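You operate a simulated robot arm through the tools that you are given. There is no shell and no other tool. Be economical: measure what you need, move in short steps, check, and stop when the job is done.

You run a simulated robot arm. Do the job below in one go: nothing can be reset, and whatever is moved stays where it is left.

TASK
The screw has jammed. Turn its power knob off, release the emergency button, press line reset, then line start.

It is judged by the outcome, as a careful person would: the job done as asked, and still so three seconds after it is handed in. It fails if anything else is knocked over, pushed out of place, dropped, spilled or broken.

THE ROBOT
A 7-joint arm with a two-finger parallel gripper on a trunk, on a base that drives. Base frame: it is fixed to the floor where the robot stands at the start and does not move with it; the origin is under the middle of the robot, x ahead of it, y to its left, z up. Lengths are in mm, angles in degrees, forces in N, time in s.
With the tool pointing down near the work surface it reaches from about 260 to 860 mm from the robot's upright axis, wherever it stands. Its first joint turns from -17.0 to 126.0 degrees. Places, roughly: black ring [1700, -400, 1300]; dryer power knob [800, -300, 1300]; emergency button [1700, -400, 1300]; heat power knob [700, -100, 1300]; line reset button [1800, -500, 1200]; line start button [1800, -500, 1300]; load display [700, -100, 1600]; main switch [700, -100, 900]; pay-off power knob [700, -100, 1100]; pump power knob [700, 0, 1300]; screw power knob [700, 0, 1100]; winder power knob [800, -300, 1100]. Payload 1.57 kg.
The tool frame sits at the grasp point between the pads (the TCP): z along the fingers, y along the line on which they close. The tips reach 30 mm beyond it. The gripper opens to 80 mm. The fingers are 17 mm wide and 12 mm thick; the gripper's body (40 by 82 mm) begins 80 mm behind the TCP.
Orientation is told as [roll, pitch, yaw] about the base's x, y, z axes, in that order, counted from this pose: with the fingers straight down and closing along the base's y, the tool's x points along the base's -x, its y along +y and its z along -z.

THE INTERFACE
- The arm moves only by the tool arm_command. Its argument "commands" is a list of rows, each an object (a shift or turn left out is 0, a gripper value left out holds the last) with "delta_rot": the turn, a rotation vector about the base's x, y, z in units of 8 degrees (1.0 is 8 degrees), a list of three; "offset": the shift along the base's x, y, z in units of 25 mm (1.0 is 25 mm), a list of three; "grip": the finger opening in mm, from 0 to 80. In form: [{"delta_rot": [wx, wy, wz], "offset": [tx, ty, tz], "grip": grip}, ...]. A call has 1 to 10 rows; each row shifts and turns the commanded pose from where the row before left it. A call with a number of a shift or a turn outside -1 to 1 is refused whole. Rows are played at 5 a second. More than 50 mm and 8.6 degrees between two rows, or a gripper value outside its range, and nothing of the call is played. Where a pose cannot be reached the arm comes as near as it can. A force on the tool above 40 N (or 10 N above the force at the start of the call, whichever is more), or a blocked arm, ends the call early, and 0.2 s more pass. The fingers move at their own pace (about 45 mm/s each) and stop on an object; they squeeze with about 36 N. The grip force told is the motor's: it shows also when the fingers shut on nothing. Time passes only in rows, and 0.2 s behind the last, so rows that do not move let the fingers close. It gives the time, the measured TCP pose, the force on the tool (base axes), the opening and the grip force at its end, in the units of the frame above (readings bear some noise), with the torque about the TCP (base axes, N m) and any sound that the robot's microphone picked up.
- Cameras (640 x 400 px; columns grow to the right, rows downward): "scene" is now at [10.5, -208.3, 1338.9]; the picture's right is [0.22, -0.98, 0.00], its down [-0.19, -0.04, -0.98] and it looks along [0.96, 0.22, -0.19] (base axes); focal length 260 px, centre (320, 200). "wrist" rides on the gripper at [72, -7, -122] in the tool frame; the picture's right is [0.09, 1.00, 0.00], its down [-0.84, 0.08, -0.54] and it looks along [-0.54, 0.05, 0.84] (tool axes); focal length 238 px, centre (320, 200). There is no depth. A picture from a camera that has moved, and an enlarged one, comes with that camera's place and axes in the base frame and with its lens.
- camera(camera): a new picture of that camera. It takes no simulated time.
- move_column(by): slides the trunk up (or, below 0, down) by that many mm; the arm and the scene camera ride with it, the base frame stays. It gives what a move gives, with no picture.
- steer(legs): drives the robot by 1 to 6 legs, each [ahead, left, turn to the left] in mm, mm and degrees, along the robot's own axes; the way and the turn of a leg run together, so that a leg with both is an arc; at most 1500 mm and 180 degrees a leg. The arm and the cameras ride along, it lands a little off, and it stops where it bumps. It gives what a move gives.
- aim_head(pan, tilt): turns the head with the scene camera to pan (to the left, within 109 degrees either way) and tilt (down, from -29 to 69), counted from straight ahead of the robot. It gives what a move gives.
- close_up(camera, box): a new picture of the part [left, top, right, bottom] of that camera's present view, enlarged. It takes no simulated time.
- job_done(): hands the job in; it is judged then, once.

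Go step by step. Nothing tells you exact positions but the pictures and the camera data: compare them with the known pose of the tool, close in by small moves and look again before you grip or let go. The budget is 120 turns and 98 pictures, counting those below and the enlarged ones. Unless the task says otherwise, let go and move clear before handing in, and close with one line.

The tools are called as name(argument=value, ...) on one line, values as JSON. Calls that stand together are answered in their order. arm_command: Moves the arm, as the interface text tells. Its arguments: {"type":"object","properties":{"commands":{"type":"array","items":{"type":"object","properties":{"delta_rot":{"type":"array","items":{"type":"number"}},"offset":{"type":"array","items":{"type":"number"}},"grip":{"type":"number"}}}}},"required":["commands"]} The other tools are called the same way: move_column (by) slides the trunk up or down; steer (legs) drives the base; aim_head (pan, tilt) turns the head that bears the scene camera; camera (camera) takes a picture; close_up (camera, box) takes an enlarged picture of a part of a camera's view; job_done () hands the job in.

At the start:

```text
time_s: 0.0
tool_pos: [511.7, 26.2, 1247.1]
orientation: [0.1, 0.0, 0.0]
contact_force: [0.3, 0.5, -0.1]
moment: [0.0, 0.0, -0.01]
opening: 80.3
finger_force: 0.1
trunk travel left (down, up): [-675.0, 115.0]
robot x, y, heading: [0.5, -3.2, 0.2]
head pan, tilt: [12.8, 11.1]
```

scene: 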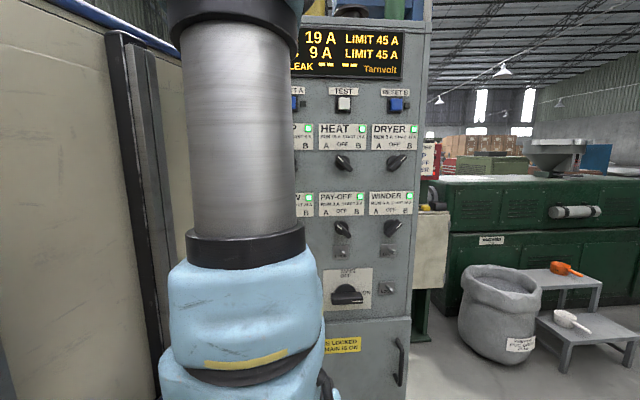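
wrist: 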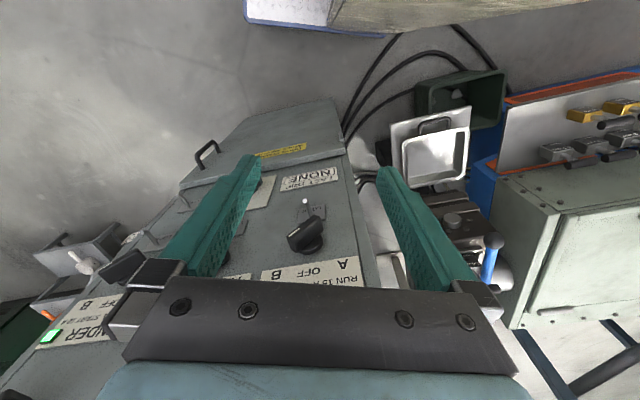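

I see the panel ahead, with the arm blocking its left part. I'll look closer at the labels first.

close_up(camera="scene", box=[280, 10, 440, 110])

close_up(camera="scene", box=[280, 110, 440, 210])

close_up(camera="scene", box=[400, 110, 560, 210])

close_up(camera="wrist", box=[160, 120, 400, 290])

```text
4.00 times, centred on (360, 60) of scene
camera zoom: at [10.5, -208.3, 1338.9], right [0.22, -0.98, 0.0], down [-0.19, -0.04, -0.98], along [0.96, 0.22, -0.19], focal length 1039 px, centre (160, 760)
```

zoom: 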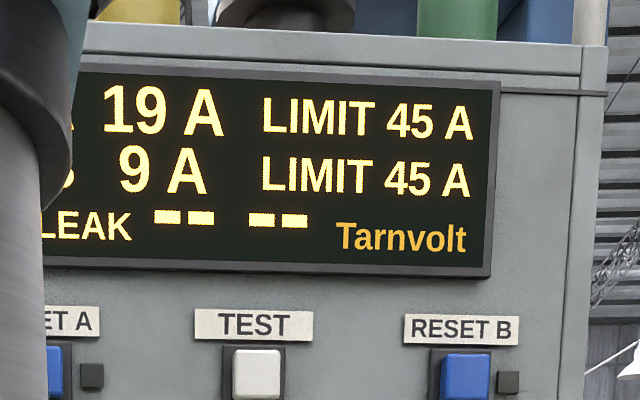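

```text
4.00 times, centred on (360, 160) of scene
camera zoom: at [10.5, -208.3, 1338.9], right [0.22, -0.98, 0.0], down [-0.19, -0.04, -0.98], along [0.96, 0.22, -0.19], focal length 1039 px, centre (160, 360)
```

zoom: 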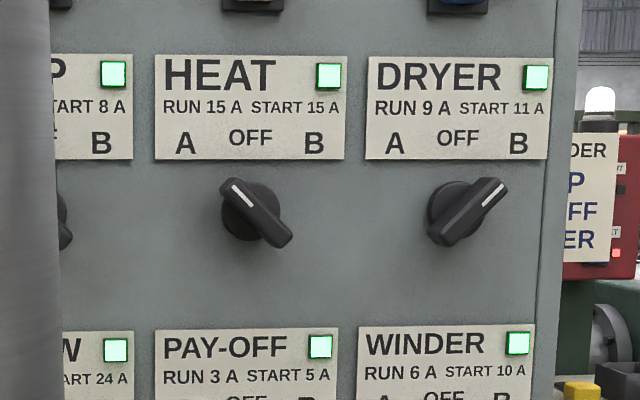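

```text
4.00 times, centred on (480, 160) of scene
camera zoom: at [10.5, -208.3, 1338.9], right [0.22, -0.98, 0.0], down [-0.19, -0.04, -0.98], along [0.96, 0.22, -0.19], focal length 1039 px, centre (-320, 360)
```

zoom: 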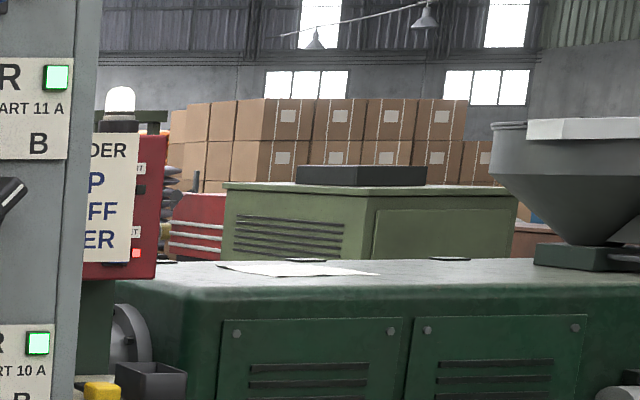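

```text
2.35 times, centred on (280, 205) of wrist
camera zoom: at [440.1, 19.9, 1368.1], right [-0.09, 1.0, 0.0], down [0.84, 0.08, 0.54], along [0.54, 0.05, -0.84], focal length 561 px, centre (414, 188)
```

zoom: 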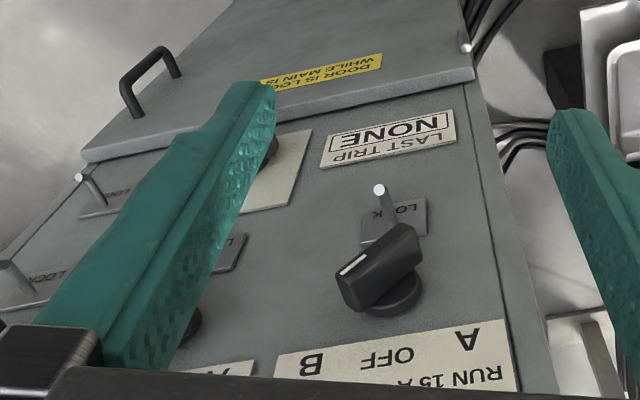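

Two supply rails A/B, each knob has A-OFF-B. I'll look to the sides for driving room and at the red control box.

aim_head(pan=-40, tilt=25)

camera(camera="scene")

aim_head(pan=-109, tilt=25)

camera(camera="scene")

```text
time_s: 1.2
tool_pos: [510.8, 26.1, 1246.9]
orientation: [0.0, -0.1, 0.0]
contact_force: [-0.5, 0.4, 0.5]
moment: [-0.02, -0.03, 0.03]
opening: 80.1
finger_force: 0.1
trunk travel left (down, up): [-675.0, 115.0]
robot x, y, heading: [-0.3, -3.6, -0.1]
head pan, tilt: [-40.0, 25.0]
```

```text
91 pictures are left
camera scene: at [-9.7, -288.0, 1316.4], right [-0.64, -0.77, 0.0], down [-0.32, 0.27, -0.91], along [0.69, -0.58, -0.42], focal length 260 px, centre (320, 200)
```

scene: 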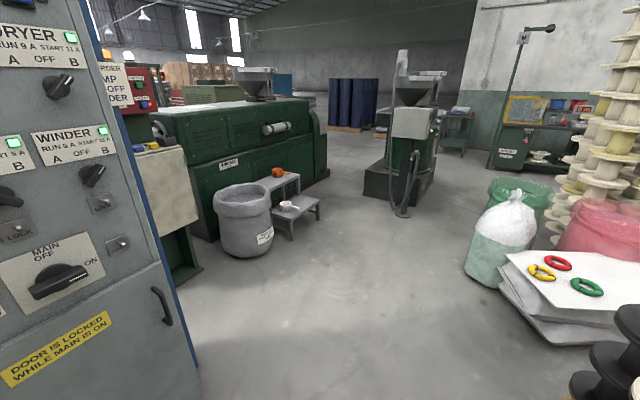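

```text
time_s: 2.6
tool_pos: [512.2, 26.4, 1246.3]
orientation: [0.0, 0.0, 0.0]
contact_force: [-0.3, -0.3, 0.7]
moment: [0.0, 0.0, 0.01]
opening: 80.0
finger_force: 0.1
trunk travel left (down, up): [-675.0, 115.0]
robot x, y, heading: [3.7, 0.0, -0.0]
head pan, tilt: [-108.9, 25.0]
```

```text
90 pictures are left
camera scene: at [-110.1, -316.1, 1316.4], right [-0.95, 0.32, 0.0], down [0.14, 0.4, -0.91], along [-0.29, -0.86, -0.42], focal length 260 px, centre (320, 200)
```

scene: 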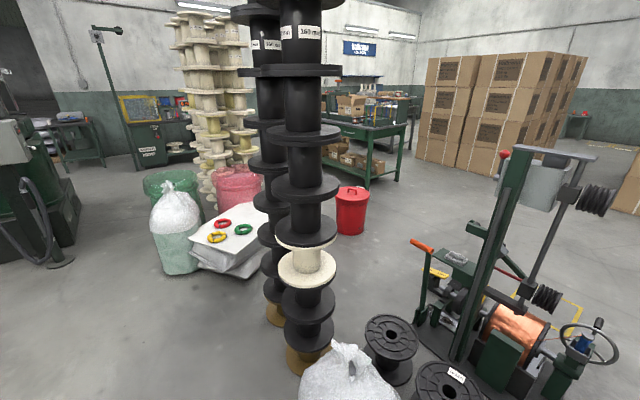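

aim_head(pan=100, tilt=25)

camera(camera="scene")

close_up(camera="wrist", box=[230, 160, 370, 260])

```text
time_s: 5.6
tool_pos: [512.3, 27.4, 1247.7]
orientation: [-0.1, 0.0, 0.0]
contact_force: [-0.2, -1.0, -0.4]
moment: [-0.01, -0.03, 0.04]
opening: 80.1
finger_force: 0.0
trunk travel left (down, up): [-675.0, 115.0]
robot x, y, heading: [0.3, 0.8, 0.0]
head pan, tilt: [100.0, 25.0]
```

```text
89 pictures are left
camera scene: at [-96.3, -138.1, 1316.4], right [0.98, 0.17, 0.0], down [0.07, -0.42, -0.91], along [-0.16, 0.89, -0.42], focal length 260 px, centre (320, 200)
```

scene: 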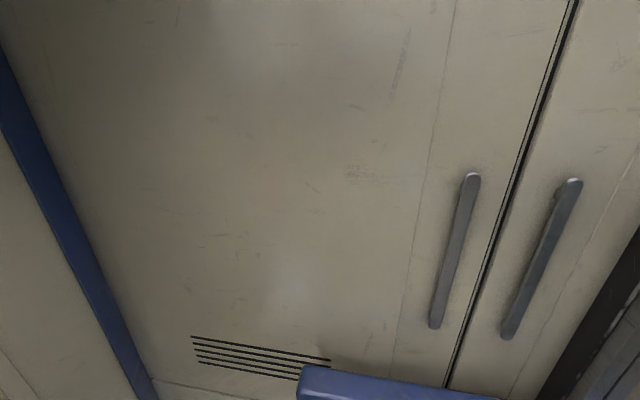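

```text
4.00 times, centred on (300, 210) of wrist
camera zoom: at [440.1, 19.9, 1368.1], right [-0.09, 1.0, 0.0], down [0.84, 0.08, 0.54], along [0.54, 0.05, -0.84], focal length 953 px, centre (400, 160)
```

zoom: 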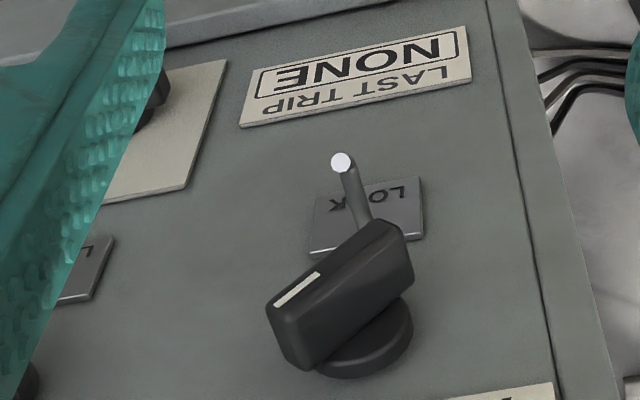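

steer(legs=[[-250, 0, 0]])

aim_head(pan=12, tilt=11)

arm_command(commands=[{"delta_rot": [0, -1, 0], "offset": [-0.2, 0.4, 0]}, {"delta_rot": [0, -1, 0], "offset": [-0.2, 0.4, 0]}, {"delta_rot": [0, -1, 0], "offset": [-0.2, 0.4, 0]}, {"delta_rot": [0, -1, 0], "offset": [-0.2, 0.4, 0]}, {"delta_rot": [0, -1, 0], "offset": [-0.2, 0.4, 0]}, {"delta_rot": [0, -1, 0], "offset": [-0.2, 0.4, 0]}])

camera(camera="scene")

```text
time_s: 7.5
tool_pos: [262.8, 26.7, 1246.7]
orientation: [0.1, 0.0, 0.2]
contact_force: [0.1, 0.2, -0.2]
moment: [-0.04, 0.0, 0.03]
opening: 80.1
finger_force: 0.1
trunk travel left (down, up): [-675.0, 115.0]
robot x, y, heading: [-251.0, -2.1, 0.2]
head pan, tilt: [100.0, 25.0]
```

```text
time_s: 9.1
tool_pos: [262.2, 26.7, 1246.4]
orientation: [-0.1, 0.0, 0.1]
contact_force: [0.8, 0.2, -0.3]
moment: [-0.02, 0.0, -0.02]
opening: 80.1
finger_force: 0.1
trunk travel left (down, up): [-675.0, 115.0]
robot x, y, heading: [-249.2, -0.7, 0.0]
head pan, tilt: [12.0, 11.0]
```

```text
time_s: 10.2
tool_pos: [281.1, -11.4, 1250.7]
orientation: [4.5, -34.7, -14.5]
contact_force: [0.0, -0.4, -0.6]
moment: [0.01, 0.02, 0.02]
opening: 80.2
finger_force: 0.1
out of reach, approached as far as the arm can: row 5
trunk travel left (down, up): [-675.0, 115.0]
robot x, y, heading: [-251.8, -0.4, -0.2]
head pan, tilt: [12.0, 11.0]
stopped in row 5: the arm was blocked; the commanded pose is now the measured one
```

```text
87 pictures are left
camera scene: at [-235.0, -215.1, 1335.8], right [0.21, -0.98, -0.01], down [-0.19, -0.04, -0.98], along [0.96, 0.21, -0.19], focal length 260 px, centre (320, 200)
```

scene: 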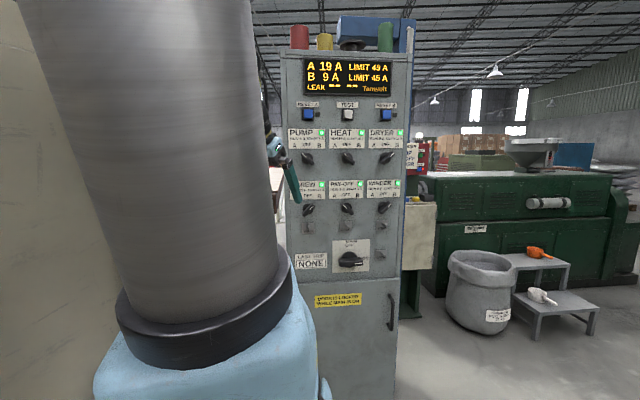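

close_up(camera="scene", box=[260, 50, 420, 150])

close_up(camera="scene", box=[280, 120, 440, 220])

close_up(camera="scene", box=[280, 180, 440, 280])

camera(camera="wrist")

```text
4.00 times, centred on (340, 100) of scene
camera zoom: at [-235.0, -215.1, 1335.8], right [0.21, -0.98, -0.01], down [-0.19, -0.04, -0.98], along [0.96, 0.21, -0.19], focal length 1039 px, centre (240, 600)
```

zoom: 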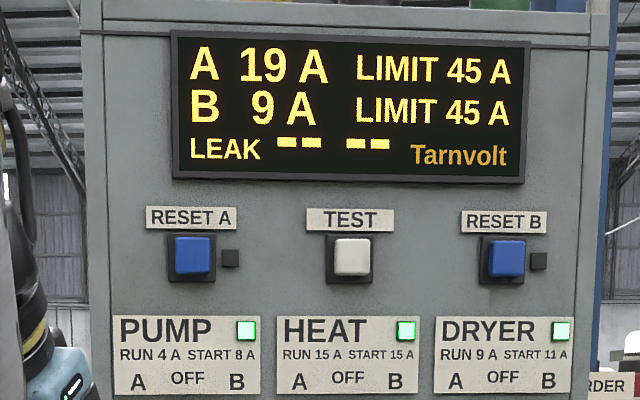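

```text
4.00 times, centred on (360, 170) of scene
camera zoom: at [-235.0, -215.1, 1335.8], right [0.21, -0.98, -0.01], down [-0.19, -0.04, -0.98], along [0.96, 0.21, -0.19], focal length 1039 px, centre (160, 320)
```

zoom: 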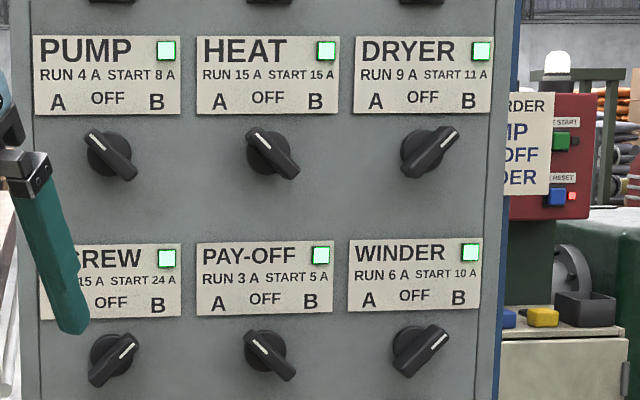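

```text
4.00 times, centred on (360, 230) of scene
camera zoom: at [-235.0, -215.1, 1335.8], right [0.21, -0.98, -0.01], down [-0.19, -0.04, -0.98], along [0.96, 0.21, -0.19], focal length 1039 px, centre (160, 80)
```

zoom: 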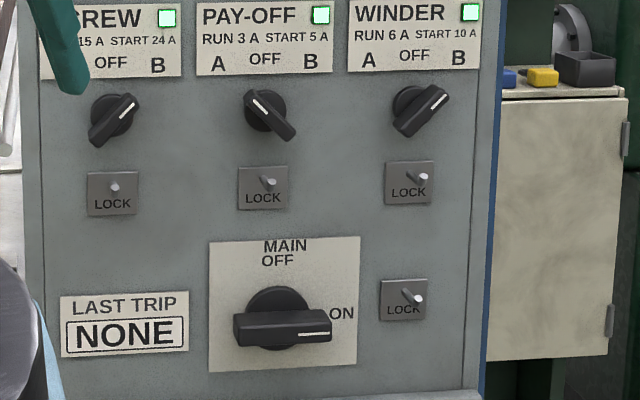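

```text
83 pictures are left
camera wrist: at [153.8, 5.4, 1308.0], right [0.13, 0.99, 0.01], down [0.37, -0.06, 0.93], along [0.92, -0.12, -0.38], focal length 238 px, centre (320, 200)
```

wrist: 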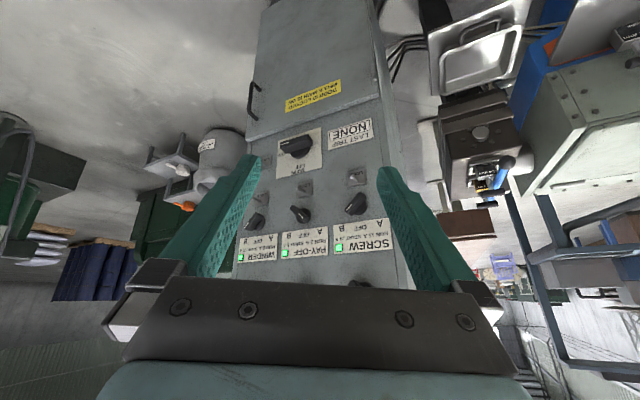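

The panel is turned about 16° (its right edge further away); the screw knob is on B, at about (694, 30, 1110), and needs turning from B to OFF (pointing up). I stretch the arm out and level the tool.

arm_command(commands=[{"offset": [1, 0.4, 0], "delta_rot": [-0.2, 0, 0.6]}, {"offset": [1, 0.4, 0], "delta_rot": [-0.2, 0, 0.6]}, {"offset": [1, 0.4, 0], "delta_rot": [-0.2, 0, 0.6]}, {"offset": [1, 0.4, 0], "delta_rot": [0, -0.8, 0.6]}, {"offset": [1, 0, 0], "delta_rot": [0, -0.8, 0.6]}, {"offset": [1, 0, 0], "delta_rot": [0, -0.8, 0.6]}])

camera(camera="scene")

```text
time_s: 11.6
tool_pos: [424.2, 41.1, 1254.7]
orientation: [-8.6, -54.4, 24.0]
contact_force: [-0.5, -0.7, 0.3]
moment: [0.02, 0.0, -0.02]
opening: 80.0
finger_force: 0.0
trunk travel left (down, up): [-675.0, 115.0]
robot x, y, heading: [-249.2, -0.7, 0.1]
head pan, tilt: [12.0, 11.0]
```

```text
82 pictures are left
camera scene: at [-239.3, -209.7, 1339.1], right [0.21, -0.98, 0.0], down [-0.19, -0.04, -0.98], along [0.96, 0.21, -0.19], focal length 260 px, centre (320, 200)
```

scene: 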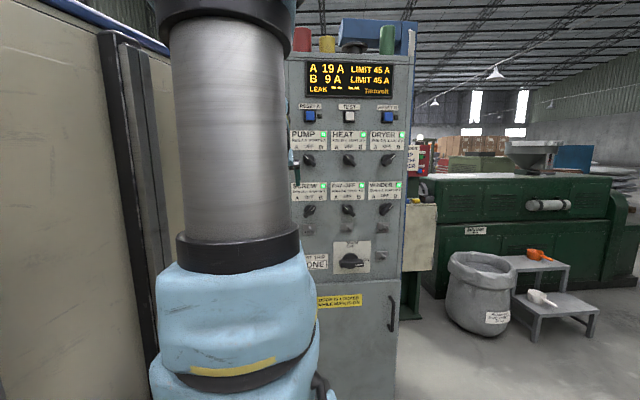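

arm_command(commands=[{"offset": [0.5, 0, 0], "delta_rot": [0.3, -0.67, 0.05]}, {"offset": [0.5, 0, 0], "delta_rot": [0.3, -0.67, 0.05]}, {"offset": [0.5, 0, 0], "delta_rot": [0.3, -0.67, 0.05]}, {"offset": [0.5, 0, 0], "delta_rot": [0.3, -0.67, 0.05]}, {"offset": [0.5, 0, 0], "delta_rot": [0.3, -0.67, 0.05]}, {"offset": [0.5, 0, 0], "delta_rot": [0.3, -0.67, 0.05]}])

move_column(by=-140)

camera(camera="wrist")

camera(camera="scene")

```text
time_s: 13.2
tool_pos: [453.3, 51.3, 1290.4]
orientation: [37.5, -88.1, -17.4]
contact_force: [0.3, -0.5, 0.9]
moment: [-0.01, 0.02, -0.01]
opening: 80.1
finger_force: 0.0
out of reach, approached as far as the arm can: row 1, 2
trunk travel left (down, up): [-675.0, 115.0]
robot x, y, heading: [-249.4, 1.0, -0.4]
head pan, tilt: [12.0, 11.0]
stopped in row 6: the arm was blocked; the commanded pose is now the measured one
```

```text
time_s: 14.9
tool_pos: [440.7, 53.6, 1175.7]
orientation: [98.7, -88.0, -77.7]
contact_force: [1.0, 0.1, 0.0]
moment: [-0.02, -0.01, 0.01]
opening: 80.0
finger_force: 0.1
trunk travel left (down, up): [-535.0, 255.0]
robot x, y, heading: [-249.4, -0.3, 0.4]
head pan, tilt: [12.0, 11.0]
```

```text
81 pictures are left
camera wrist: at [327.5, 5.6, 1101.5], right [-0.36, 0.93, -0.06], down [-0.53, -0.15, 0.84], along [0.77, 0.33, 0.55], focal length 238 px, centre (320, 200)
```

wrist: 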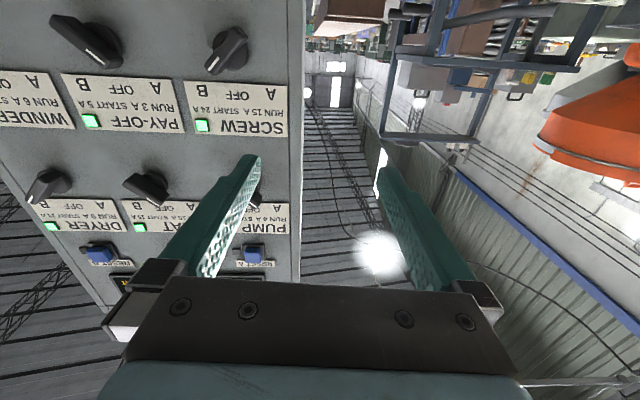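

```text
80 pictures are left
camera scene: at [-276.9, -215.5, 1204.2], right [0.21, -0.98, 0.0], down [-0.15, -0.03, -0.99], along [0.97, 0.21, -0.16], focal length 260 px, centre (320, 200)
```

scene: 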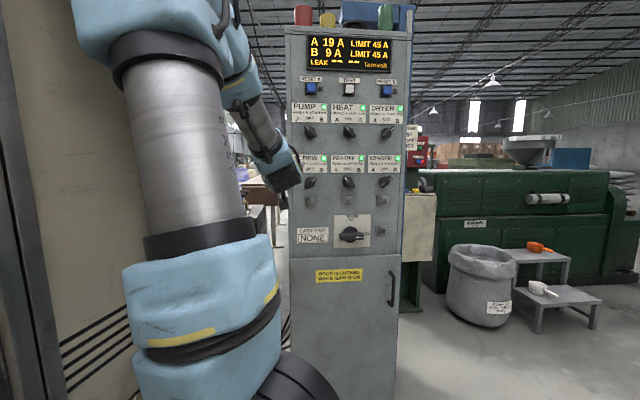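

The tool is level now; I drive nearer and align with the screw knob at about (694, 25, 1112).

steer(legs=[[100, -60, 0]])

arm_command(commands=[{"offset": [0, 0.6, -0.6], "delta_rot": [0.5, 0.15, -0.3]}, {"offset": [0, 0.6, -0.6], "delta_rot": [0.8, 0.2, -0.3]}, {"offset": [0, 0, -0.6], "delta_rot": [0.9, 0.24, 0]}, {"offset": [0, 0, -0.7], "delta_rot": [0.9, 0.24, 0]}])

camera(camera="wrist")

camera(camera="scene")

```text
time_s: 16.1
tool_pos: [539.2, -7.2, 1172.0]
orientation: [95.7, -88.0, -74.7]
contact_force: [0.5, 0.5, -0.5]
moment: [-0.01, 0.01, -0.04]
opening: 79.9
finger_force: 0.0
trunk travel left (down, up): [-535.0, 255.0]
robot x, y, heading: [-147.9, -60.3, -0.1]
head pan, tilt: [12.0, 11.0]
```

```text
time_s: 17.3
tool_pos: [591.3, -7.6, 1072.3]
orientation: [88.4, -60.4, -74.1]
contact_force: [0.3, 0.3, 1.3]
moment: [0.03, -0.03, -0.02]
opening: 79.9
finger_force: 0.0
trunk travel left (down, up): [-535.0, 255.0]
robot x, y, heading: [-149.0, -63.1, 0.1]
head pan, tilt: [12.0, 11.0]
stopped in row 4: the arm was blocked; the commanded pose is now the measured one
```

```text
79 pictures are left
camera wrist: at [465.1, -9.9, 1007.6], right [-0.22, 0.88, 0.41], down [-0.43, -0.47, 0.77], along [0.88, 0.0, 0.48], focal length 238 px, centre (320, 200)
```

wrist: 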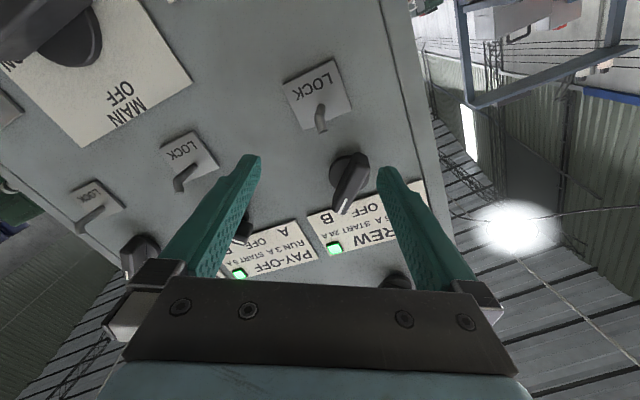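

```text
78 pictures are left
camera scene: at [-126.7, -282.6, 1191.7], right [0.21, -0.98, -0.01], down [-0.2, -0.03, -0.98], along [0.96, 0.21, -0.2], focal length 260 px, centre (320, 200)
```

scene: 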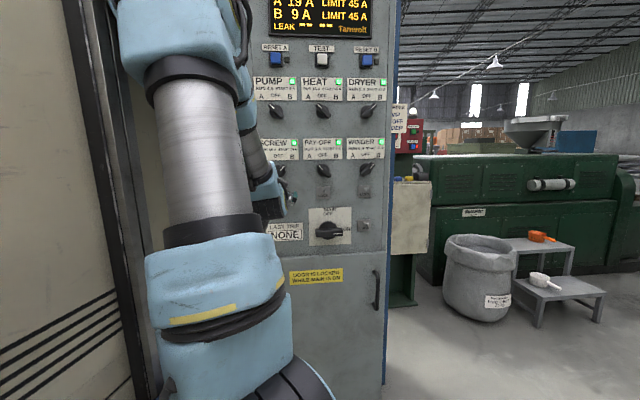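

arm_command(commands=[{"offset": [0, 0, 0.5], "delta_rot": [0, 0, 0]}, {"offset": [0, 0, 0.5], "delta_rot": [0.4, 0.1, 0]}, {"offset": [0, 0.1, 0.5], "delta_rot": [0.4, 0.1, 0]}])

camera(camera="wrist")

```text
time_s: 18.3
tool_pos: [590.1, -16.8, 1124.6]
orientation: [90.2, -53.1, -76.5]
contact_force: [-0.4, 1.3, 0.1]
moment: [-0.04, 0.01, -0.04]
opening: 79.8
finger_force: 0.1
trunk travel left (down, up): [-535.0, 255.0]
robot x, y, heading: [-150.3, -59.7, 0.0]
head pan, tilt: [12.0, 11.0]
stopped in row 3: the arm was blocked; the commanded pose is now the measured one
```

```text
77 pictures are left
camera wrist: at [462.5, -8.2, 1062.5], right [-0.2, 0.83, 0.52], down [-0.42, -0.56, 0.71], along [0.88, -0.08, 0.46], focal length 238 px, centre (320, 200)
```

wrist: 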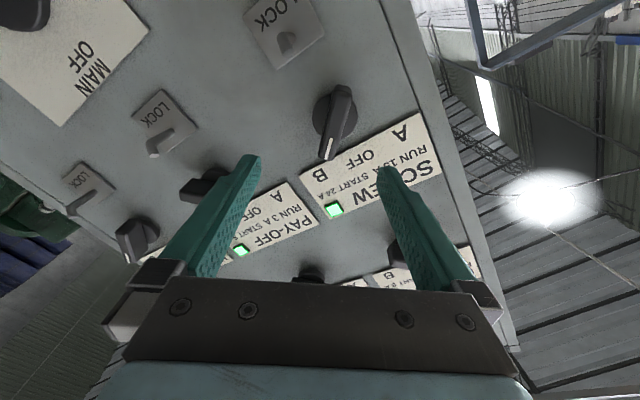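

Leftward motion is being blocked; I check whether the elbow is touching the cabinet at the left.

aim_head(pan=55, tilt=15)

camera(camera="scene")

```text
time_s: 19.4
tool_pos: [590.0, -14.5, 1126.5]
orientation: [90.2, -52.9, -76.5]
contact_force: [0.4, 0.4, 0.5]
moment: [0.01, 0.02, -0.02]
opening: 79.8
finger_force: 0.2
trunk travel left (down, up): [-535.0, 255.0]
robot x, y, heading: [-148.0, -62.5, 0.1]
head pan, tilt: [55.0, 15.0]
```

```text
76 pictures are left
camera scene: at [-168.8, -223.0, 1191.6], right [0.82, -0.57, -0.01], down [-0.15, -0.2, -0.97], along [0.55, 0.79, -0.25], focal length 260 px, centre (320, 200)
```

scene: 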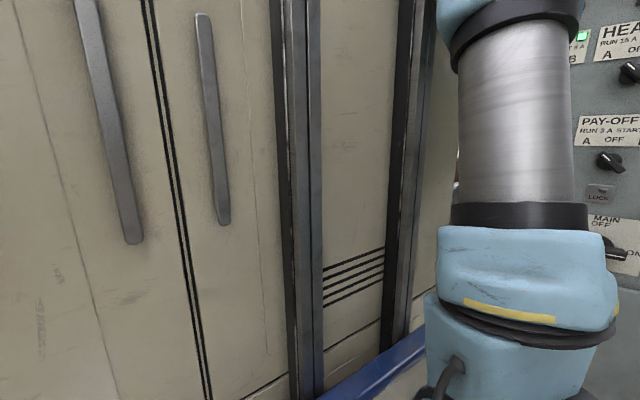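

steer(legs=[[20, 32, 0]])

aim_head(pan=5, tilt=15)

camera(camera="wrist")

camera(camera="scene")

```text
time_s: 20.3
tool_pos: [608.4, 17.0, 1125.7]
orientation: [90.4, -53.0, -76.5]
contact_force: [0.3, -0.4, 0.5]
moment: [0.01, 0.0, 0.03]
opening: 80.2
finger_force: 0.0
trunk travel left (down, up): [-535.0, 255.0]
robot x, y, heading: [-129.7, -32.2, 0.1]
head pan, tilt: [55.0, 15.0]
```

```text
time_s: 21.5
tool_pos: [606.5, 15.7, 1128.5]
orientation: [90.8, -52.9, -77.2]
contact_force: [0.8, -0.7, -1.0]
moment: [0.02, -0.02, -0.03]
opening: 80.2
finger_force: 0.1
trunk travel left (down, up): [-535.0, 255.0]
robot x, y, heading: [-128.6, -30.2, -0.0]
head pan, tilt: [5.0, 15.0]
```

```text
75 pictures are left
camera wrist: at [481.3, 25.0, 1065.3], right [-0.2, 0.82, 0.53], down [-0.43, -0.56, 0.71], along [0.88, -0.08, 0.47], focal length 238 px, centre (320, 200)
```

wrist: 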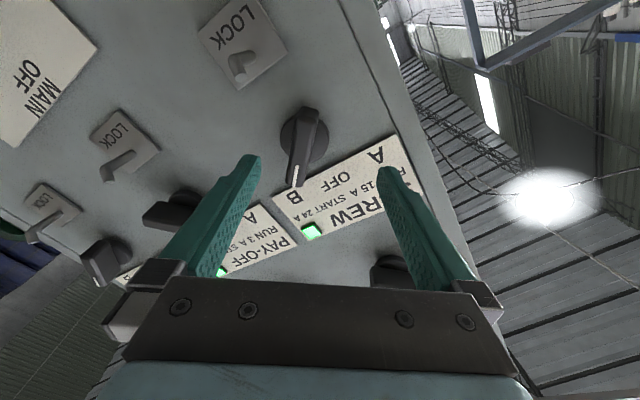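

```text
74 pictures are left
camera scene: at [-110.8, -257.1, 1190.3], right [0.09, -1.0, -0.01], down [-0.26, -0.02, -0.96], along [0.96, 0.09, -0.26], focal length 260 px, centre (320, 200)
```

scene: 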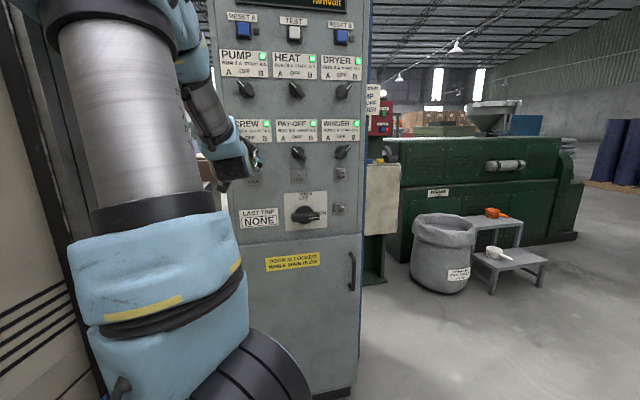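

arm_command(commands=[{"offset": [0.1, -0.42, -0.32], "grip": 60}, {"offset": [0.5, 0.12, -0.32]}])

camera(camera="wrist")

close_up(camera="scene", box=[190, 100, 310, 190])

```text
time_s: 22.3
tool_pos: [611.0, 0.1, 1143.8]
orientation: [95.2, -50.0, -80.4]
contact_force: [0.1, 0.0, -0.1]
moment: [0.01, -0.01, -0.01]
opening: 60.0
finger_force: 0.0
trunk travel left (down, up): [-535.0, 255.0]
robot x, y, heading: [-133.2, -26.4, -0.0]
head pan, tilt: [5.0, 15.0]
stopped in row 2: the arm was blocked; the commanded pose is now the measured one
```

```text
73 pictures are left
camera wrist: at [487.1, 12.1, 1077.1], right [-0.22, 0.79, 0.56], down [-0.45, -0.6, 0.66], along [0.86, -0.11, 0.49], focal length 238 px, centre (320, 200)
```

wrist: 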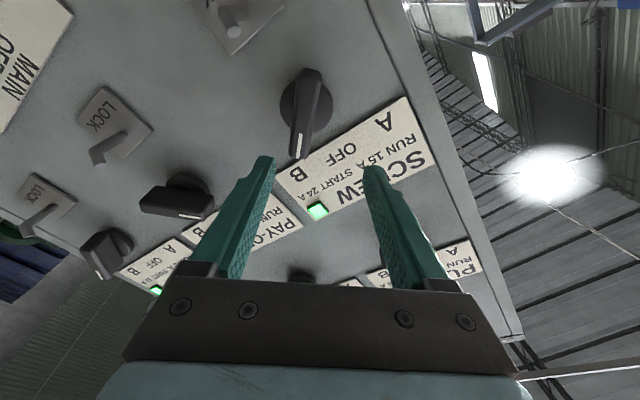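

```text
4.44 times, centred on (250, 145) of scene
camera zoom: at [-119.3, -258.4, 1190.5], right [0.09, -1.0, -0.01], down [-0.26, -0.01, -0.97], along [0.96, 0.09, -0.26], focal length 1155 px, centre (631, 444)
```

zoom: 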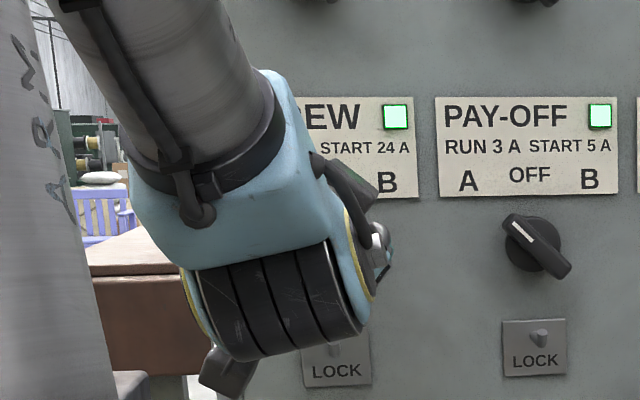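

The wrist seems to be near a joint limit in this folded pose. I back the base off and stretch the arm to get a better configuration.

steer(legs=[[-220, 0, 0]])

arm_command(commands=[{"offset": [1, 0, 0]}, {"offset": [1, 0, 0]}, {"offset": [1, 0, 0]}, {"offset": [1, 0, 0]}])

camera(camera="scene")

```text
time_s: 24.0
tool_pos: [390.5, 0.9, 1141.4]
orientation: [94.9, -50.1, -79.9]
contact_force: [-0.2, 0.1, -0.4]
moment: [0.01, -0.02, 0.01]
opening: 60.0
finger_force: 0.0
trunk travel left (down, up): [-535.0, 255.0]
robot x, y, heading: [-346.1, -29.4, 0.5]
head pan, tilt: [5.0, 15.0]
```

```text
time_s: 25.0
tool_pos: [441.3, -3.9, 1181.1]
orientation: [95.9, -49.3, -80.8]
contact_force: [0.1, -0.3, 0.5]
moment: [0.0, -0.01, 0.01]
opening: 59.6
finger_force: 0.1
out of reach, approached as far as the arm can: row 2, 3, 4
trunk travel left (down, up): [-535.0, 255.0]
robot x, y, heading: [-351.6, -32.5, 0.3]
head pan, tilt: [5.0, 15.0]
```

```text
71 pictures are left
camera scene: at [-339.6, -259.2, 1191.4], right [0.09, -1.0, -0.01], down [-0.26, -0.01, -0.97], along [0.96, 0.09, -0.26], focal length 260 px, centre (320, 200)
```

scene: 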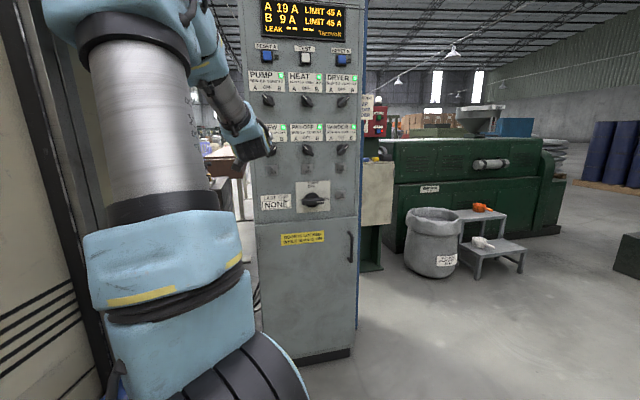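

arm_command(commands=[{"offset": [-0.5, 0, 1]}, {"offset": [-0.5, 0, 1]}, {"offset": [-0.5, 0, 1]}, {"offset": [-0.5, 0, 1]}, {"offset": [0, 0, 1]}, {"offset": [0, 0, 1]}])

camera(camera="scene")

```text
time_s: 26.4
tool_pos: [394.3, 11.2, 1317.9]
orientation: [94.5, -50.7, -79.6]
contact_force: [0.4, 0.1, 0.9]
moment: [0.0, 0.0, 0.01]
opening: 59.9
finger_force: 0.0
trunk travel left (down, up): [-535.0, 255.0]
robot x, y, heading: [-353.4, -29.7, 0.6]
head pan, tilt: [5.0, 15.0]
```

```text
70 pictures are left
camera scene: at [-337.7, -249.4, 1192.6], right [0.09, -1.0, 0.0], down [-0.26, -0.02, -0.97], along [0.96, 0.09, -0.26], focal length 260 px, centre (320, 200)
```

scene: 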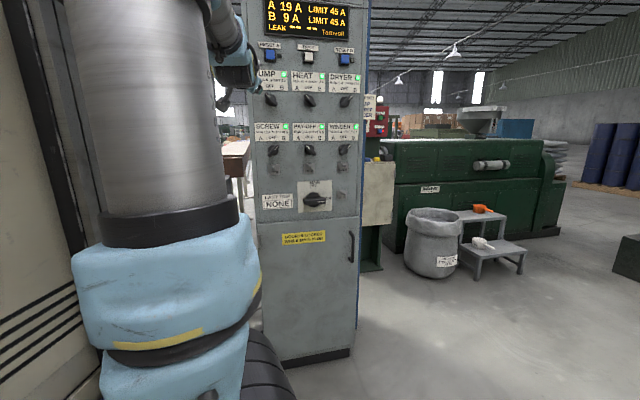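

move_column(by=-200)

arm_command(commands=[{"offset": [0, 0.5, 0]}, {"offset": [0, 0.5, 0]}])

camera(camera="scene")

camera(camera="wrist")

```text
time_s: 28.5
tool_pos: [394.4, 11.0, 1117.2]
orientation: [94.7, -50.6, -79.7]
contact_force: [-0.4, 0.2, -0.1]
moment: [0.04, 0.0, 0.0]
opening: 60.1
finger_force: 0.1
trunk travel left (down, up): [-335.0, 455.0]
robot x, y, heading: [-350.0, -31.8, 0.0]
head pan, tilt: [5.0, 15.0]
```

```text
time_s: 29.1
tool_pos: [396.3, 35.2, 1118.2]
orientation: [94.5, -50.7, -79.7]
contact_force: [0.3, 0.1, 0.0]
moment: [0.03, -0.02, 0.03]
opening: 60.1
finger_force: 0.0
trunk travel left (down, up): [-335.0, 455.0]
robot x, y, heading: [-351.6, -31.4, 0.4]
head pan, tilt: [5.0, 15.0]
```

```text
69 pictures are left
camera scene: at [-337.8, -249.4, 992.6], right [0.09, -1.0, 0.0], down [-0.26, -0.02, -0.97], along [0.96, 0.09, -0.26], focal length 260 px, centre (320, 200)
```

scene: 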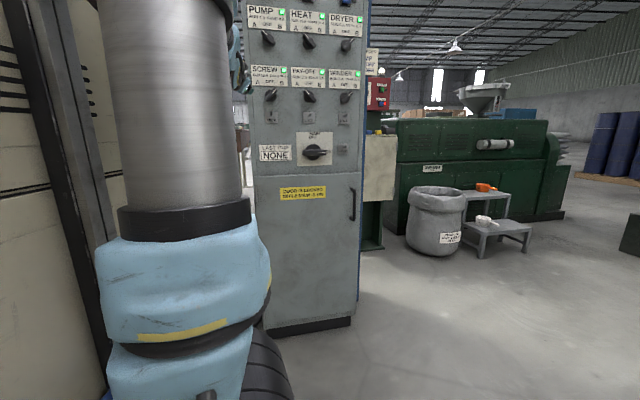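

```text
68 pictures are left
camera wrist: at [270.0, 46.5, 1051.6], right [-0.23, 0.8, 0.56], down [-0.45, -0.59, 0.67], along [0.87, -0.1, 0.49], focal length 238 px, centre (320, 200)
```

wrist: 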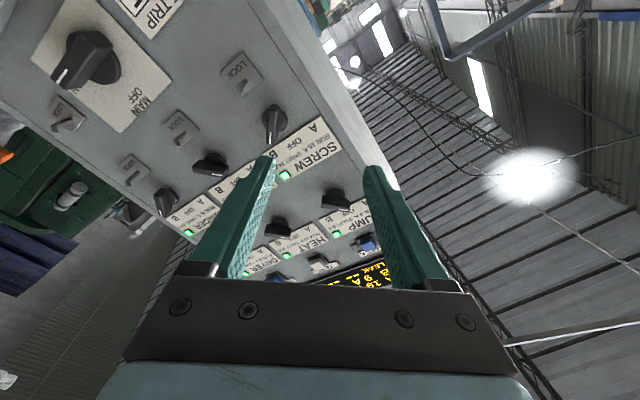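

arm_command(commands=[{"delta_rot": [0.45, 0.3, 0.16], "offset": [0, -0.8, -0.1]}, {"delta_rot": [0.42, 0.3, 0.15], "offset": [0, -0.9, -0.1]}])

steer(legs=[[175, 0, 0]])

camera(camera="wrist")

```text
time_s: 29.7
tool_pos: [393.0, -6.1, 1112.6]
orientation: [90.0, -42.8, -73.8]
contact_force: [-0.5, 0.0, 0.1]
moment: [-0.01, 0.01, 0.0]
opening: 59.8
finger_force: 0.0
trunk travel left (down, up): [-335.0, 455.0]
robot x, y, heading: [-348.0, -28.3, 0.5]
head pan, tilt: [5.0, 15.0]
```

```text
time_s: 31.2
tool_pos: [572.6, -6.9, 1112.5]
orientation: [90.2, -42.8, -73.9]
contact_force: [0.4, 0.3, 0.1]
moment: [0.0, 0.01, 0.0]
opening: 60.2
finger_force: 0.0
trunk travel left (down, up): [-335.0, 455.0]
robot x, y, heading: [-173.8, -27.2, 0.0]
head pan, tilt: [5.0, 15.0]
```

```text
67 pictures are left
camera wrist: at [441.5, 6.6, 1058.2], right [-0.21, 0.71, 0.67], down [-0.36, -0.69, 0.62], along [0.91, -0.11, 0.4], focal length 238 px, centre (320, 200)
```

wrist: 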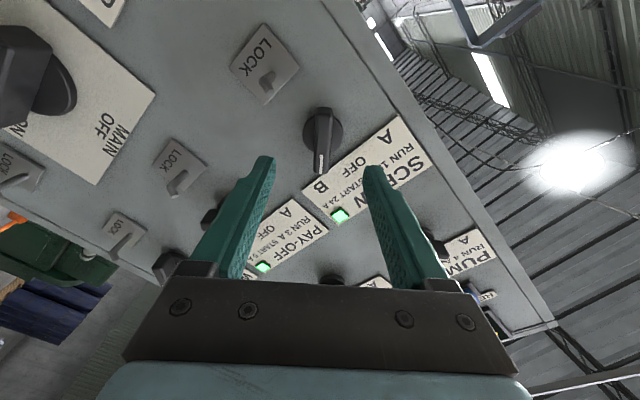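

Well aligned. I advance 55 mm along the tool axis and look again.

arm_command(commands=[{"offset": [0.7, 0.2, 0]}, {"offset": [0.7, 0.2, 0]}, {"offset": [0.7, 0.2, 0]}])

camera(camera="wrist")

```text
time_s: 32.0
tool_pos: [624.3, 8.5, 1111.5]
orientation: [90.0, -42.8, -74.0]
contact_force: [0.4, 0.6, -0.2]
moment: [0.02, 0.0, -0.04]
opening: 60.2
finger_force: 0.1
trunk travel left (down, up): [-335.0, 455.0]
robot x, y, heading: [-173.8, -28.7, -0.0]
head pan, tilt: [5.0, 15.0]
```

```text
66 pictures are left
camera wrist: at [494.2, 21.9, 1058.1], right [-0.21, 0.71, 0.67], down [-0.36, -0.69, 0.63], along [0.91, -0.11, 0.4], focal length 238 px, centre (320, 200)
```

wrist: 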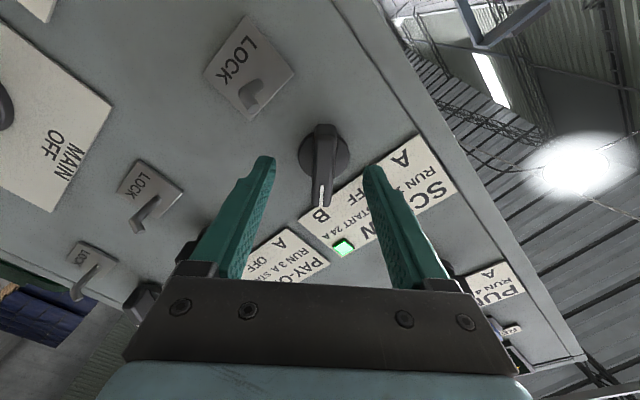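

arm_command(commands=[{"offset": [0.42, 0.12, 0]}, {"offset": [0.42, 0.12, 0]}])

close_up(camera="wrist", box=[220, 110, 420, 260])

```text
time_s: 32.6
tool_pos: [645.3, 14.5, 1113.3]
orientation: [90.1, -42.8, -73.8]
contact_force: [0.6, 0.7, 0.1]
moment: [0.03, -0.02, 0.01]
opening: 59.9
finger_force: 0.1
trunk travel left (down, up): [-335.0, 455.0]
robot x, y, heading: [-172.7, -28.7, 0.1]
head pan, tilt: [5.0, 15.0]
```

```text
2.67 times, centred on (320, 185) of wrist
camera zoom: at [515.0, 27.6, 1057.6], right [-0.21, 0.71, 0.67], down [-0.36, -0.69, 0.62], along [0.91, -0.11, 0.4], focal length 636 px, centre (320, 240)
```

zoom: 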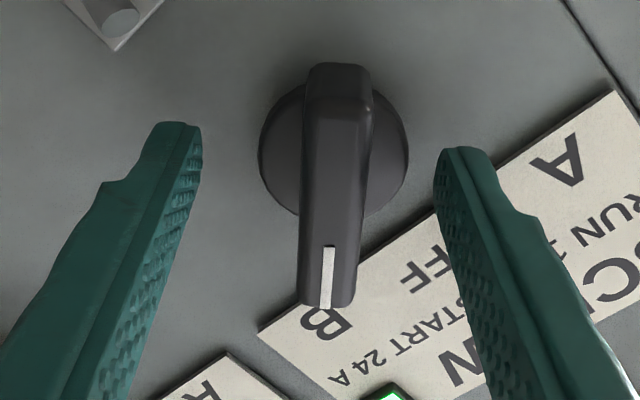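

arm_command(commands=[{"offset": [0.2, 0.06, 0], "grip": 40}, {"grip": 10}, {"grip": 5}, {}, {}])

close_up(camera="wrist", box=[220, 110, 420, 260])

```text
time_s: 33.8
tool_pos: [648.3, 20.0, 1114.4]
orientation: [90.3, -42.9, -73.9]
contact_force: [2.3, 13.4, 16.6]
moment: [0.09, -0.35, 0.72]
opening: 39.4
finger_force: 44.9
trunk travel left (down, up): [-335.0, 455.0]
robot x, y, heading: [-172.6, -24.2, 0.0]
head pan, tilt: [5.0, 15.0]
```

```text
2.67 times, centred on (320, 185) of wrist
camera zoom: at [519.0, 31.1, 1059.5], right [-0.21, 0.71, 0.67], down [-0.37, -0.69, 0.62], along [0.91, -0.11, 0.41], focal length 636 px, centre (320, 240)
```

zoom: 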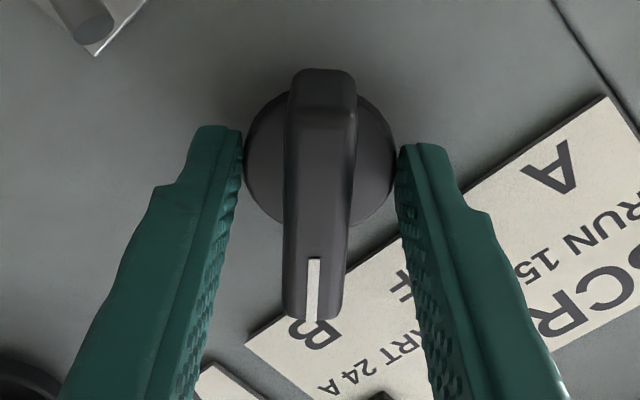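

The tips are too deep: they gripped the round base. Opening and backing off 12 mm.

arm_command(commands=[{"grip": 60}, {}, {"offset": [-0.44, -0.2, -0.02]}, {"grip": 8}, {}, {}, {}])

close_up(camera="wrist", box=[220, 110, 420, 260])

```text
time_s: 35.4
tool_pos: [638.6, 13.6, 1113.0]
orientation: [90.3, -42.9, -73.9]
contact_force: [-1.2, 8.4, 11.5]
moment: [0.01, -0.45, 0.11]
opening: 20.0
finger_force: 6.4
trunk travel left (down, up): [-335.0, 455.0]
robot x, y, heading: [-174.5, -27.1, 0.2]
head pan, tilt: [5.0, 15.0]
```

```text
2.67 times, centred on (320, 185) of wrist
camera zoom: at [508.5, 25.3, 1058.6], right [-0.21, 0.71, 0.67], down [-0.37, -0.69, 0.62], along [0.91, -0.11, 0.41], focal length 636 px, centre (320, 240)
```

zoom: 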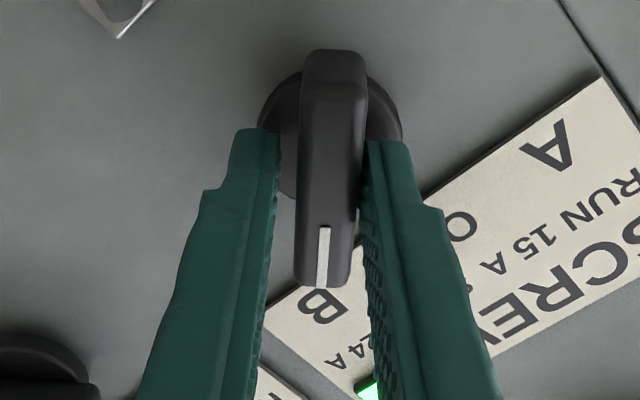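

arm_command(commands=[{"offset": [-0.02, 0.07, 0.07]}, {}, {}])

```text
time_s: 36.2
tool_pos: [638.4, 13.5, 1114.2]
orientation: [90.1, -42.8, -74.0]
contact_force: [-4.0, 4.8, 9.0]
moment: [0.03, -0.34, 0.16]
opening: 17.9
finger_force: 6.0
trunk travel left (down, up): [-335.0, 455.0]
robot x, y, heading: [-174.8, -29.2, -0.2]
head pan, tilt: [5.0, 15.0]
```

Gripping the bar firmly and turning counter-clockwise about the knob axis toward OFF.

arm_command(commands=[{"grip": 0}, {}, {}, {"delta_rot": [-0.68, -0.19, 0]}, {"delta_rot": [-0.68, -0.19, 0]}, {"delta_rot": [-0.68, -0.19, 0]}, {"delta_rot": [-0.68, -0.19, 0]}])

camera(camera="wrist")

```text
time_s: 37.8
tool_pos: [638.1, 13.7, 1113.8]
orientation: [89.6, -65.5, -73.6]
contact_force: [2.9, 10.9, 13.5]
moment: [0.39, -1.25, 0.44]
opening: 15.7
finger_force: 31.7
trunk travel left (down, up): [-335.0, 455.0]
robot x, y, heading: [-174.8, -30.0, 0.1]
head pan, tilt: [5.0, 15.0]
```

```text
62 pictures are left
camera wrist: at [514.6, 3.3, 1046.2], right [-0.26, 0.91, 0.33], down [-0.44, -0.42, 0.79], along [0.86, 0.06, 0.51], focal length 238 px, centre (320, 200)
```

wrist: 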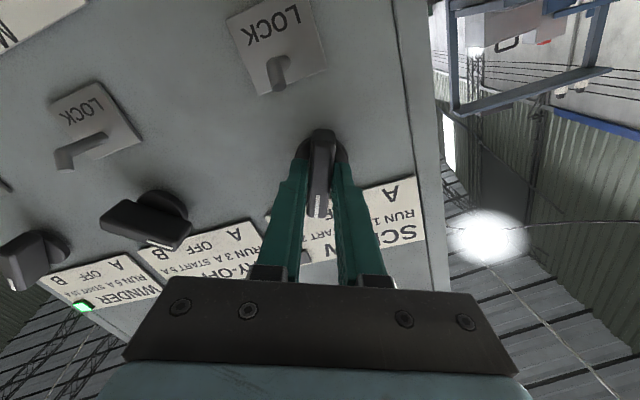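

arm_command(commands=[{"delta_rot": [-0.74, -0.21, 0]}, {"delta_rot": [-0.74, -0.21, 0]}, {"delta_rot": [-0.74, -0.21, 0]}, {"delta_rot": [-0.74, -0.21, 0]}, {}])

camera(camera="wrist")

camera(camera="scene")

```text
time_s: 39.0
tool_pos: [637.3, 14.2, 1114.1]
orientation: [-21.9, -89.7, 37.8]
contact_force: [1.6, 9.9, 13.5]
moment: [0.23, -0.68, 0.87]
opening: 15.8
finger_force: 31.4
trunk travel left (down, up): [-335.0, 455.0]
robot x, y, heading: [-173.8, -28.4, 0.1]
head pan, tilt: [5.0, 15.0]
```

```text
61 pictures are left
camera wrist: at [522.6, -26.1, 1042.3], right [-0.28, 0.96, -0.09], down [-0.54, -0.07, 0.84], along [0.8, 0.28, 0.54], focal length 238 px, centre (320, 200)
```

wrist: 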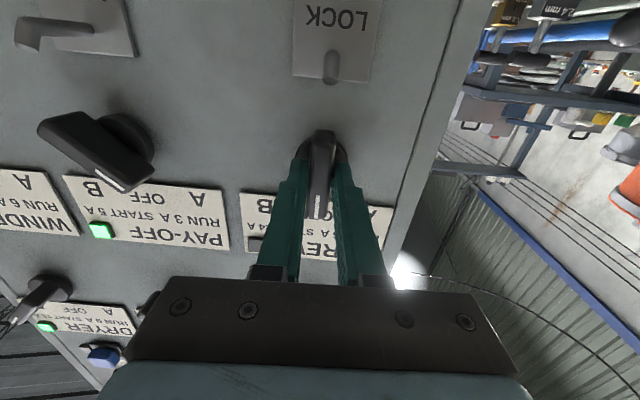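

```text
60 pictures are left
camera scene: at [-161.0, -248.4, 992.7], right [0.09, -1.0, 0.0], down [-0.26, -0.02, -0.97], along [0.96, 0.09, -0.26], focal length 260 px, centre (320, 200)
```

scene: 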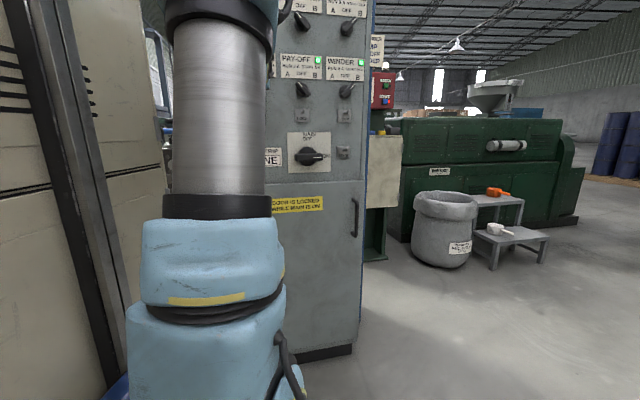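

The screw lamp looks dark and the knob points up. I release and back off to verify.

arm_command(commands=[{"grip": 60}, {}, {}, {"offset": [-0.9, -0.26, 0]}, {"offset": [-0.9, -0.26, 0]}, {"offset": [-0.9, -0.26, 0]}])

steer(legs=[[-200, -60, 0]])

close_up(camera="wrist", box=[100, 50, 420, 250])

camera(camera="scene")

```text
time_s: 40.4
tool_pos: [570.0, -5.9, 1113.1]
orientation: [-2.3, -89.6, 18.3]
contact_force: [-0.4, 0.0, -0.2]
moment: [-0.04, 0.0, 0.01]
opening: 60.0
finger_force: 0.1
trunk travel left (down, up): [-335.0, 455.0]
robot x, y, heading: [-174.1, -25.7, 0.2]
head pan, tilt: [5.0, 15.0]
```

```text
time_s: 42.1
tool_pos: [369.3, -67.1, 1114.0]
orientation: [1.1, -89.7, 15.0]
contact_force: [0.3, 0.1, 1.1]
moment: [0.02, 0.0, 0.0]
opening: 59.9
finger_force: 0.0
trunk travel left (down, up): [-335.0, 455.0]
robot x, y, heading: [-377.0, -92.1, 0.1]
head pan, tilt: [5.0, 15.0]
```

```text
2.00 times, centred on (260, 150) of wrist
camera zoom: at [254.3, -107.0, 1041.9], right [-0.28, 0.96, -0.09], down [-0.54, -0.07, 0.84], along [0.8, 0.28, 0.54], focal length 477 px, centre (440, 300)
```

zoom: 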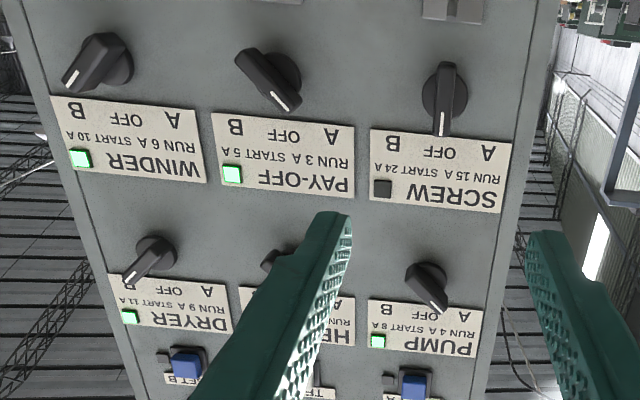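

```text
58 pictures are left
camera scene: at [-362.1, -310.1, 992.6], right [0.09, -1.0, 0.0], down [-0.26, -0.02, -0.97], along [0.96, 0.09, -0.26], focal length 260 px, centre (320, 200)
```

scene: 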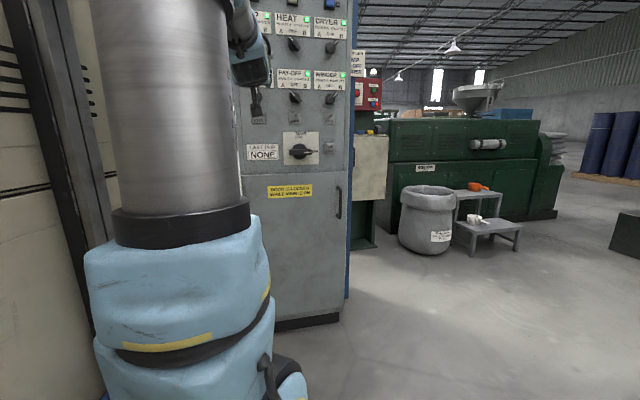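

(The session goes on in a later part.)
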